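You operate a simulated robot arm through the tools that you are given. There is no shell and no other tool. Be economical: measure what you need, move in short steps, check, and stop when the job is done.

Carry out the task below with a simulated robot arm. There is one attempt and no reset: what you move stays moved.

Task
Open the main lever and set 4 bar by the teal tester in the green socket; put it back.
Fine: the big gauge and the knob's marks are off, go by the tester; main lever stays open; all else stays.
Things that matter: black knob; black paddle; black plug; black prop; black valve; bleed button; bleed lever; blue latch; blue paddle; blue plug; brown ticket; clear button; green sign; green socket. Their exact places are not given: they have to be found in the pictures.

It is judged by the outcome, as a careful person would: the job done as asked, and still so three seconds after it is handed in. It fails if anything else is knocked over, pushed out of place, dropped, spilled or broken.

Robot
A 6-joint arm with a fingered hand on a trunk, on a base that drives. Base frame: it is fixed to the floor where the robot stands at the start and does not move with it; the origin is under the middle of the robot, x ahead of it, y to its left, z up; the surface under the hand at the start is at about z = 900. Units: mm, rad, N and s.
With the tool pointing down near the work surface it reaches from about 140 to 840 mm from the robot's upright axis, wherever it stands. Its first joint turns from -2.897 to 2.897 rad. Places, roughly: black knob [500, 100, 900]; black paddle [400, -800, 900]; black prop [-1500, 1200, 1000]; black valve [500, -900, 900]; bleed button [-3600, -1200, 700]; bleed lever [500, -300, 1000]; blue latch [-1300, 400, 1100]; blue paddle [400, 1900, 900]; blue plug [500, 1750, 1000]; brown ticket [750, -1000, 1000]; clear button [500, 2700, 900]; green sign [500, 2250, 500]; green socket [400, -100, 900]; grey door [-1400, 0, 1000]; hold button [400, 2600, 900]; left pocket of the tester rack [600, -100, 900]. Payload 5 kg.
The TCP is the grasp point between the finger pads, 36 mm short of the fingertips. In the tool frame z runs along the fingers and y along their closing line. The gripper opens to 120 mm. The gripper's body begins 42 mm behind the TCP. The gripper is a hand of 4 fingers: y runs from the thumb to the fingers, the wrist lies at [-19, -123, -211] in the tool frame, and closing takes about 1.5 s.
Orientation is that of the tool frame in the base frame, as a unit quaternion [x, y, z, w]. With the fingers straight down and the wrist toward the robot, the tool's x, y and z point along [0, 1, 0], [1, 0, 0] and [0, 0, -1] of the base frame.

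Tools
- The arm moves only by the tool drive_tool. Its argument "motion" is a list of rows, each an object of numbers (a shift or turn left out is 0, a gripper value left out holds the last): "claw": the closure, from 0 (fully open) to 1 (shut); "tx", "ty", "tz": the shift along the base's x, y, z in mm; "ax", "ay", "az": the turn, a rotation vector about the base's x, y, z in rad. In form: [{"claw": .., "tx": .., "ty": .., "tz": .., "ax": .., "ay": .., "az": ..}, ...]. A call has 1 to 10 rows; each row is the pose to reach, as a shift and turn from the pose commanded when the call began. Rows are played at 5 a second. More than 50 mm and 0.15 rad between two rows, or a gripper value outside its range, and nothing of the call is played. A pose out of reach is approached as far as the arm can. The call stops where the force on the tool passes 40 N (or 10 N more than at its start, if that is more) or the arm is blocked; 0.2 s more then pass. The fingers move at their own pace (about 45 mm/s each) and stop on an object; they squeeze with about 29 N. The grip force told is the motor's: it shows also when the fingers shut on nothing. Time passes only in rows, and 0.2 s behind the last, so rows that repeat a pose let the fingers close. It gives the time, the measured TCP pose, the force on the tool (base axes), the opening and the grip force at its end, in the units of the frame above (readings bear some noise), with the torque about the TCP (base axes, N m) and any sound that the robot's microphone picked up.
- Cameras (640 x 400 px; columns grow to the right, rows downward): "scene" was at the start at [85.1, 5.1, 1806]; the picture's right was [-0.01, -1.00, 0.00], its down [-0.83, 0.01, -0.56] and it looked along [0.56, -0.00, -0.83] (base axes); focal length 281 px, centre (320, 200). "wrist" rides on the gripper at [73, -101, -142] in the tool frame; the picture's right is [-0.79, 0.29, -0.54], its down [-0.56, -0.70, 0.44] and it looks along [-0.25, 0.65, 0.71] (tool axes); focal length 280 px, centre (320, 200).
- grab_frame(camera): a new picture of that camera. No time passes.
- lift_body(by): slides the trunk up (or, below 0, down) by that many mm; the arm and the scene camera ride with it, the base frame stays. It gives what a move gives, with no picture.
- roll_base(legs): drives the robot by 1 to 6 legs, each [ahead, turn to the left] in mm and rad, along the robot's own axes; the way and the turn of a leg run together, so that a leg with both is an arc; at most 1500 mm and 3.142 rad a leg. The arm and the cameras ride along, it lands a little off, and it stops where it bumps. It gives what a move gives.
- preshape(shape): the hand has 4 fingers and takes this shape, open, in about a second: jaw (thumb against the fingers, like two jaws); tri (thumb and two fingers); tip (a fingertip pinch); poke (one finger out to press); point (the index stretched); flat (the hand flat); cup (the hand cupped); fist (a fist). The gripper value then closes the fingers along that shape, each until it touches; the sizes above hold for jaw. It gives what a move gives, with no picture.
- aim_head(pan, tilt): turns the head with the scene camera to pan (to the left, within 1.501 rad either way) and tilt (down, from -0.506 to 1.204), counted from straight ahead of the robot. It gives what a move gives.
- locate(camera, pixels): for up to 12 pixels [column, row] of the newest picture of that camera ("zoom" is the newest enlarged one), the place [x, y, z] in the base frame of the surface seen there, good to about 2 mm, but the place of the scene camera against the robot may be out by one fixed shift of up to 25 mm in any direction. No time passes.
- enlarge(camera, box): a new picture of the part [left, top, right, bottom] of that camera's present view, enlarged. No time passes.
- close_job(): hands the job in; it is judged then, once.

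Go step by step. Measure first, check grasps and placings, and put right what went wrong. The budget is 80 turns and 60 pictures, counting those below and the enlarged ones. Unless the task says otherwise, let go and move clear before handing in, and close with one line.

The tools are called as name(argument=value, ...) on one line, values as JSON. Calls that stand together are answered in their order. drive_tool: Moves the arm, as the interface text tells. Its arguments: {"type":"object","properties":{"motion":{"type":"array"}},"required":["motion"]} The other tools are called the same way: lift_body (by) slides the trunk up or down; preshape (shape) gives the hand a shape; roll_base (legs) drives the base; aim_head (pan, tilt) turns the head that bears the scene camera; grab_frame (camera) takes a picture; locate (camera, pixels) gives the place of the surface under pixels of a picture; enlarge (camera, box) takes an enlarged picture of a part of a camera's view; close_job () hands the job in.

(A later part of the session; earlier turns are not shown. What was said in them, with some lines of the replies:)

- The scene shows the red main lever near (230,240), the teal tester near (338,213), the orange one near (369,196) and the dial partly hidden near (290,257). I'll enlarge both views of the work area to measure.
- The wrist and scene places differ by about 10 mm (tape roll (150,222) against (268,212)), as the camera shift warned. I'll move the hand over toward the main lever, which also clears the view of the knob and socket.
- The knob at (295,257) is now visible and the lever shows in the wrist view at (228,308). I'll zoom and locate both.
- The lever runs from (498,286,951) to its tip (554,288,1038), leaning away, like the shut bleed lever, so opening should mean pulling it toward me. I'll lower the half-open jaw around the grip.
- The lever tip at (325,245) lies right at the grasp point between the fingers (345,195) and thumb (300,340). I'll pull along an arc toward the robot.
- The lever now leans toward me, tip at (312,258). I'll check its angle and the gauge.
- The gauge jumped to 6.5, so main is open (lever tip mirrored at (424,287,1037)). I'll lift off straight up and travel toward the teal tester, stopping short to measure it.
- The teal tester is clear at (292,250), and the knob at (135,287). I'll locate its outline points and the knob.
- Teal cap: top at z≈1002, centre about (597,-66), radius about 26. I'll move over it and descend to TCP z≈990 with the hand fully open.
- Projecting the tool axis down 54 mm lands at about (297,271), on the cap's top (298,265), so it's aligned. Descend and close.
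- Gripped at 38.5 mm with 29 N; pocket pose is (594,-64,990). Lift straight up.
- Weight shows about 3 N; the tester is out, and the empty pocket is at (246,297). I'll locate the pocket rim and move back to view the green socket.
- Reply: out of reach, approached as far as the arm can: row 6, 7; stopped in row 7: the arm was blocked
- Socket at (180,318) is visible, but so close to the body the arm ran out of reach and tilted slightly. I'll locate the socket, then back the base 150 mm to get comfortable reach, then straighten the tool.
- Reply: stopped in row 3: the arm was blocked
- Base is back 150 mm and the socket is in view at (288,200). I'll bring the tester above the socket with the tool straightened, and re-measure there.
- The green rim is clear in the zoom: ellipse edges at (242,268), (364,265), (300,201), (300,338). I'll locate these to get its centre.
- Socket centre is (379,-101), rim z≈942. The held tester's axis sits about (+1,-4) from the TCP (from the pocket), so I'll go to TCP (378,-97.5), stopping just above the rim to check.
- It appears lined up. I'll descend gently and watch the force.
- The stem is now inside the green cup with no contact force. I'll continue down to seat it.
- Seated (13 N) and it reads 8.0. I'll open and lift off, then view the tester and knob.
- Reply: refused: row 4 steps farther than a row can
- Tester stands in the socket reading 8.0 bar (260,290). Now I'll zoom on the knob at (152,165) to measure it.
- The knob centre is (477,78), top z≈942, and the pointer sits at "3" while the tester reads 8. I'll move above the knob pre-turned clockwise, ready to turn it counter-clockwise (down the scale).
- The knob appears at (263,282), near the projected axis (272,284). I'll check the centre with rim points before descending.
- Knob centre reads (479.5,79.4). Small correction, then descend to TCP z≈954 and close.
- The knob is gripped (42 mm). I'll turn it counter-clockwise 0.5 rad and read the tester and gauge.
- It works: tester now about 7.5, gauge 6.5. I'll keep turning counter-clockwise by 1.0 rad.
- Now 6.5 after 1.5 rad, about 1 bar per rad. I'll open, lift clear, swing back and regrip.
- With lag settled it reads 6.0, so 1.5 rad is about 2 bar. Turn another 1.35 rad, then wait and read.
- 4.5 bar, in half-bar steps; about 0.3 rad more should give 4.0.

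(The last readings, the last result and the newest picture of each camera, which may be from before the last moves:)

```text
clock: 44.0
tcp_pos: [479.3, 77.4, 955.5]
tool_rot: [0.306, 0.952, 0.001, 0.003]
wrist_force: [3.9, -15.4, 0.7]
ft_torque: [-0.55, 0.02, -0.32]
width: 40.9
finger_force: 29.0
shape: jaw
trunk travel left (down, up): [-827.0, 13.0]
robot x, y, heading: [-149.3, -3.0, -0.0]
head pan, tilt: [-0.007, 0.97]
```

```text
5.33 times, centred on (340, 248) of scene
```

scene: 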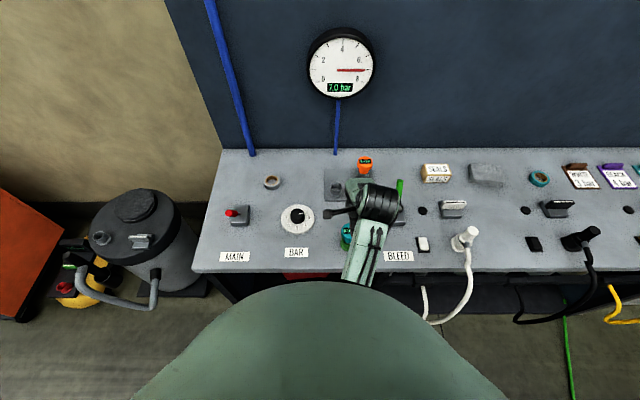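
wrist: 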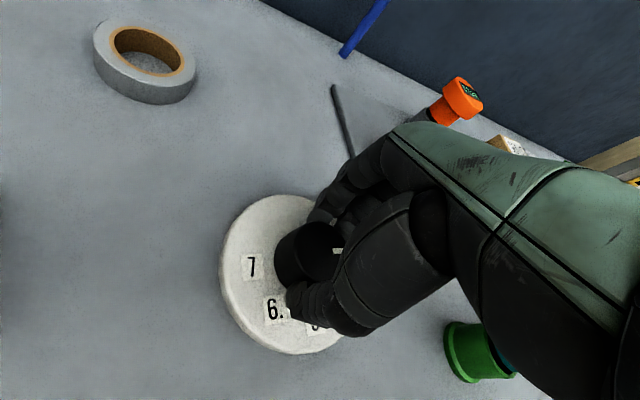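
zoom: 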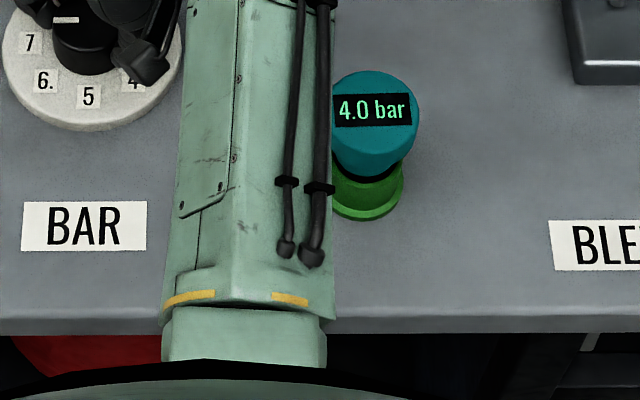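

It reads 4.0. I'll release, lift, swing back and re-read to confirm it holds.

drive_tool(motion=[{"claw": 0.1}, {}, {}, {}, {}, {"tz": 40}, {"tz": 85}, {"tz": 130}, {"tz": 160, "az": -0.13}, {"tz": 170, "az": -0.27}])

drive_tool(motion=[{"az": -0.14}, {"az": -0.28}, {"az": -0.42}, {"az": -0.53}, {"az": -0.63}])

grab_frame(camera="wrist")

enlarge(camera="scene", box=[260, 200, 420, 300])

```text
clock: 46.2
tcp_pos: [477.4, 80.1, 1126.5]
tool_rot: [0.431, 0.902, 0.0, 0.003]
wrist_force: [-0.5, 0.3, 0.1]
ft_torque: [0.02, 0.01, -0.01]
width: 107.9
finger_force: 0.1
shape: jaw
trunk travel left (down, up): [-827.0, 13.0]
robot x, y, heading: [-149.7, -0.9, 0.003]
head pan, tilt: [-0.007, 0.97]
```

```text
clock: 47.4
tcp_pos: [477.6, 80.5, 1126.8]
tool_rot: [0.69, 0.724, -0.001, 0.002]
wrist_force: [0.4, -0.1, -0.1]
ft_torque: [0.0, 0.03, -0.02]
width: 107.9
finger_force: 0.0
shape: jaw
trunk travel left (down, up): [-827.0, 13.0]
robot x, y, heading: [-150.4, -0.4, 0.004]
head pan, tilt: [-0.007, 0.97]
```

```text
25 pictures are left
```

wrist: 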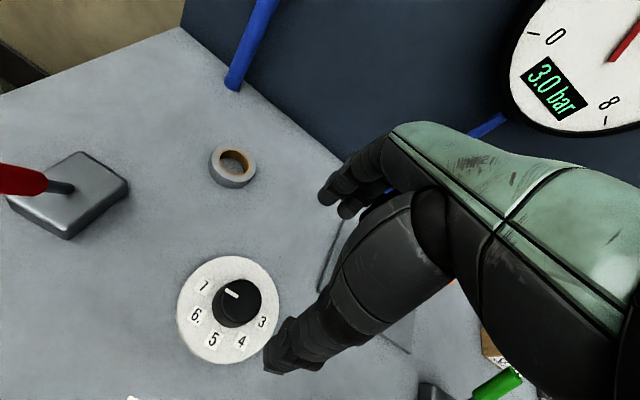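

```text
4.00 times, centred on (340, 250) of scene
```

zoom: 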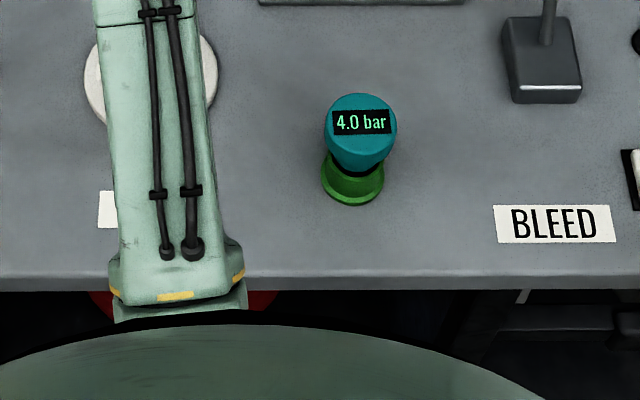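

It holds at 4.0 bar with the hand off. I'll check the pointer angle via locate, then go over the tester (tool turned back to straight).

enlarge(camera="wrist", box=[166, 250, 294, 330])

drive_tool(motion=[{"ty": -40, "tx": -15, "tz": 10, "az": -0.05}, {"ty": -80, "tx": -35, "tz": 10, "az": -0.05}, {"ty": -120, "tx": -55, "tz": 10, "az": -0.05}, {"ty": -155, "tx": -75, "tz": 10, "az": -0.05}, {"ty": -178, "tx": -99, "tz": 10, "az": -0.05, "claw": 0}, {"ty": -178, "tx": -99, "tz": 10, "az": -0.05}])

grab_frame(camera="wrist")

```text
5.00 times, centred on (230, 290) of wrist
```

zoom: 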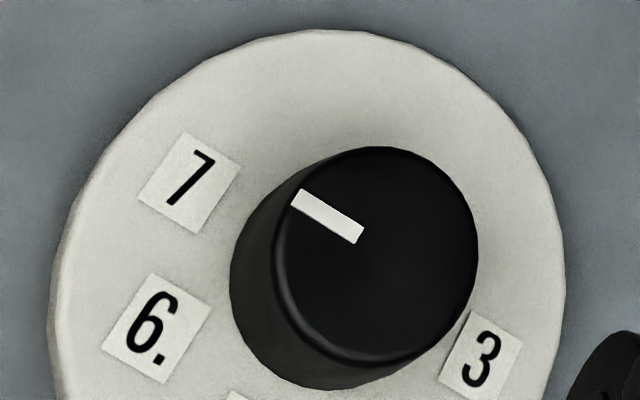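

```text
clock: 48.8
tcp_pos: [380.6, -99.4, 1135.2]
tool_rot: [0.706, 0.708, -0.002, 0.002]
wrist_force: [0.2, -0.3, -0.5]
ft_torque: [-0.03, 0.01, -0.01]
width: 119.5
finger_force: 0.1
shape: jaw
trunk travel left (down, up): [-827.0, 13.0]
robot x, y, heading: [-148.5, -3.5, 0.001]
head pan, tilt: [-0.007, 0.97]
```

```text
22 pictures are left
```

wrist: 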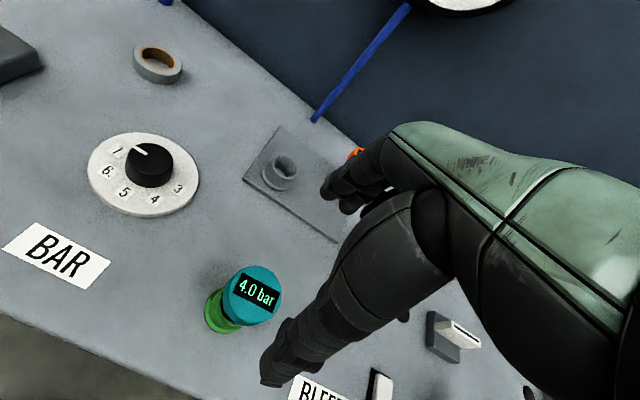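

The tester still reads 4.0 at (257,292). I'll descend onto it with a small correction and grip.

drive_tool(motion=[{"tx": -2, "ty": 2, "tz": -45}, {"tx": -2, "ty": 2, "tz": -90}, {"tx": -2, "ty": 2, "tz": -125}, {"tx": -2, "ty": 2, "tz": -149}, {"tx": -2, "ty": 2, "tz": -149, "claw": 1}, {"tx": -2, "ty": 2, "tz": -149}, {"tx": -2, "ty": 2, "tz": -149}, {"tx": -2, "ty": 2, "tz": -149}, {"tx": -2, "ty": 2, "tz": -149}, {"tx": -2, "ty": 2, "tz": -149}])

drive_tool(motion=[{}, {}, {"tz": 8}, {"tz": 20}, {"tz": 40}, {"tz": 80}, {"tz": 120}, {"tz": 140}, {"tz": 140}])

grab_frame(camera="wrist")

```text
clock: 51.0
tcp_pos: [376.6, -96.1, 986.1]
tool_rot: [0.707, 0.707, -0.002, 0.003]
wrist_force: [0.0, -0.2, 0.2]
ft_torque: [0.0, -0.01, -0.01]
width: 37.6
finger_force: 28.4
shape: jaw
trunk travel left (down, up): [-827.0, 13.0]
robot x, y, heading: [-150.0, 2.1, 0.002]
head pan, tilt: [-0.007, 0.97]
```

```text
clock: 53.0
tcp_pos: [376.3, -96.6, 1126.3]
tool_rot: [0.706, 0.708, -0.001, 0.002]
wrist_force: [-0.8, 0.4, -3.1]
ft_torque: [-0.01, 0.03, 0.0]
width: 37.6
finger_force: 28.9
shape: jaw
trunk travel left (down, up): [-827.0, 13.0]
robot x, y, heading: [-147.5, -0.9, 0.001]
head pan, tilt: [-0.007, 0.97]
```

```text
21 pictures are left
```

wrist: 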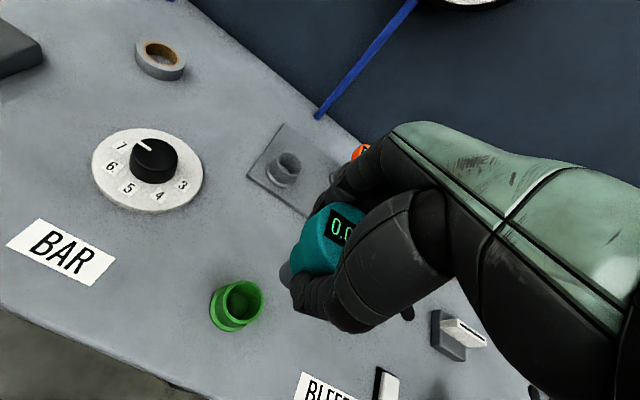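

Tester is out again and held. I'll carry it above the left pocket and re-measure the pocket rim.

drive_tool(motion=[{"tx": 43, "ty": 7}, {"tx": 86, "ty": 14}, {"tx": 129, "ty": 21}, {"tx": 172, "ty": 28}, {"tx": 216.5, "ty": 34}, {"tx": 216.5, "ty": 34}, {"tx": 216.5, "ty": 34}])

enlarge(camera="wrist", box=[160, 220, 352, 340])

```text
clock: 54.6
tcp_pos: [594.8, -61.9, 1128.3]
tool_rot: [0.707, 0.707, -0.002, 0.002]
wrist_force: [0.2, -1.3, -2.4]
ft_torque: [0.0, 0.01, 0.0]
width: 37.3
finger_force: 29.4
shape: jaw
trunk travel left (down, up): [-827.0, 13.0]
robot x, y, heading: [-148.2, 1.9, 0.003]
head pan, tilt: [-0.007, 0.97]
```

```text
3.33 times, centred on (256, 280) of wrist
```

zoom: 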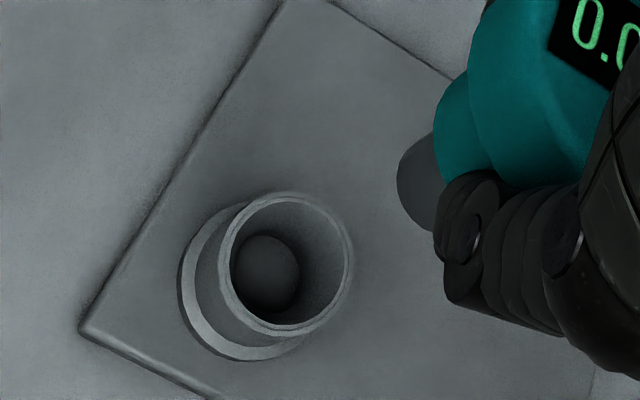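

The pocket rim is clear; locating opposite rim points at (223,263), (349,262), (286,197), (286,333) and diagonals.

locate(camera="zoom", pixels=[[223, 265], [349, 262], [284, 197], [287, 333], [242, 217], [330, 312], [331, 216], [242, 312]])

```text
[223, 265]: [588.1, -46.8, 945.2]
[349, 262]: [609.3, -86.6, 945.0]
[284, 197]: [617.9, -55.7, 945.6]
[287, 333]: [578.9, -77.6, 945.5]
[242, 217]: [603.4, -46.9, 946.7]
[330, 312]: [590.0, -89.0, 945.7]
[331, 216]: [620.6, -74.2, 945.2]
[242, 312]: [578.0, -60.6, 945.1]
```

Pocket centre is (598.3,-67.2), so relative to the socket I need +2.5 mm in x. Descend until the stem enters, then check.

drive_tool(motion=[{"tx": 2.5, "tz": -40}, {"tx": 2.5, "tz": -80}, {"tx": 2.5, "tz": -95}, {"tx": 2.5, "tz": -105}, {"tx": 2.5, "tz": -113}, {"tx": 2.5, "tz": -113}])

enlarge(camera="wrist", box=[200, 180, 392, 300])

```text
clock: 56.0
tcp_pos: [596.7, -63.2, 1013.5]
tool_rot: [0.706, 0.708, -0.001, 0.003]
wrist_force: [0.6, 0.3, -2.2]
ft_torque: [0.03, -0.02, 0.01]
width: 37.5
finger_force: 28.7
shape: jaw
trunk travel left (down, up): [-827.0, 13.0]
robot x, y, heading: [-152.1, 1.1, -0.0]
head pan, tilt: [-0.007, 0.97]
```

```text
3.33 times, centred on (296, 240) of wrist
```

zoom: 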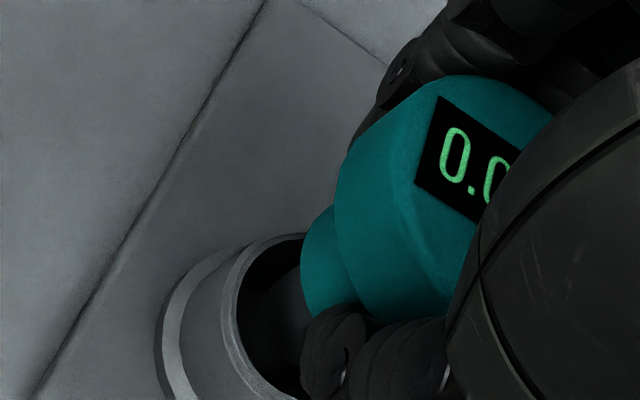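

The stem is inside the pocket with no contact force. Seat it gently.

drive_tool(motion=[{"tz": -6}, {"tz": -12}, {"tz": -17}, {"tz": -20}, {"tz": -23}, {"tz": -25}, {"tz": -25}])

enlarge(camera="wrist", box=[200, 180, 392, 300])

```text
clock: 57.6
tcp_pos: [597.3, -62.1, 989.1]
tool_rot: [0.706, 0.708, -0.001, 0.003]
wrist_force: [-0.6, 0.5, 2.6]
ft_torque: [0.02, -0.08, 0.01]
width: 37.5
finger_force: 28.4
shape: jaw
trunk travel left (down, up): [-827.0, 13.0]
robot x, y, heading: [-149.3, 4.0, 0.001]
head pan, tilt: [-0.007, 0.97]
```

```text
3.33 times, centred on (296, 240) of wrist
```

zoom: 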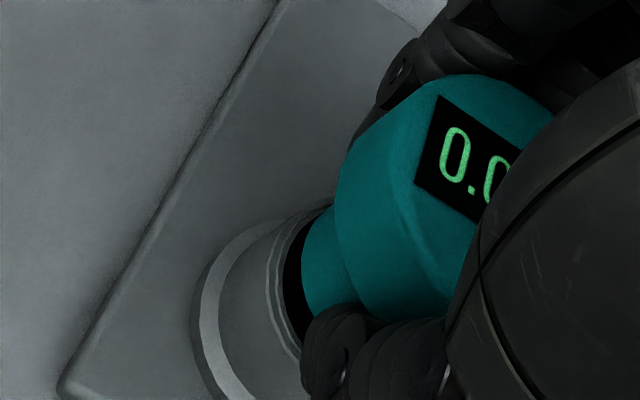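

It is seated (force turned to +2.6 N, z 989 as originally). Release and lift away.

drive_tool(motion=[{"claw": 0}, {}, {}, {}, {}, {}, {"tz": 40}, {"tz": 85}, {"tz": 130}, {"tz": 170}])

drive_tool(motion=[{"tx": -40}, {"tx": -80}, {"tx": -120}, {"tx": -150}, {"tx": -150}])

grab_frame(camera="wrist")

grab_frame(camera="scene")

```text
clock: 59.8
tcp_pos: [595.5, -63.4, 1158.8]
tool_rot: [0.708, 0.707, -0.001, 0.001]
wrist_force: [-1.4, -0.7, -0.2]
ft_torque: [-0.03, -0.05, 0.03]
width: 119.7
finger_force: 0.0
shape: jaw
trunk travel left (down, up): [-827.0, 13.0]
robot x, y, heading: [-148.2, -4.1, -0.0]
head pan, tilt: [-0.007, 0.97]
```

```text
clock: 61.0
tcp_pos: [446.3, -63.2, 1157.1]
tool_rot: [0.707, 0.707, -0.002, 0.002]
wrist_force: [0.6, -0.2, -0.1]
ft_torque: [0.0, 0.04, 0.01]
width: 119.8
finger_force: 0.1
shape: jaw
trunk travel left (down, up): [-827.0, 13.0]
robot x, y, heading: [-146.9, -3.6, -0.002]
head pan, tilt: [-0.007, 0.97]
```

```text
17 pictures are left
```

wrist: 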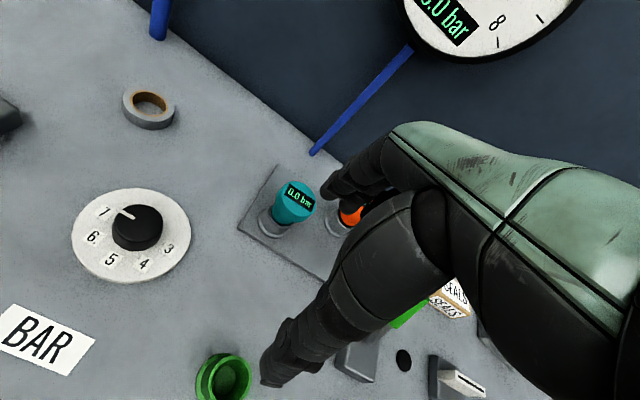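

```text
16 pictures are left
```

scene: 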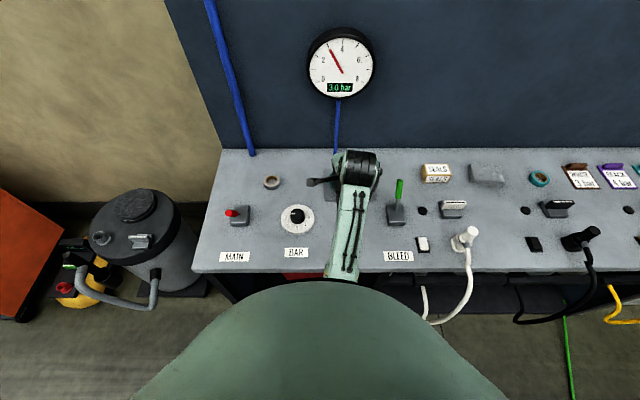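

The teal tester stands upright in its left pocket (293,205). The main lever is still open at (237,213), and the big gauge holds 3.0, which is the same 1 bar low it read throughout, so 4.0 true. The hand is clear, so I'm handing in.

close_job()

```text
The job is handed in.
```

The main lever is open, the pressure is set to 4.0 bar by the teal tester, and the tester is back in its left pocket with nothing else disturbed.
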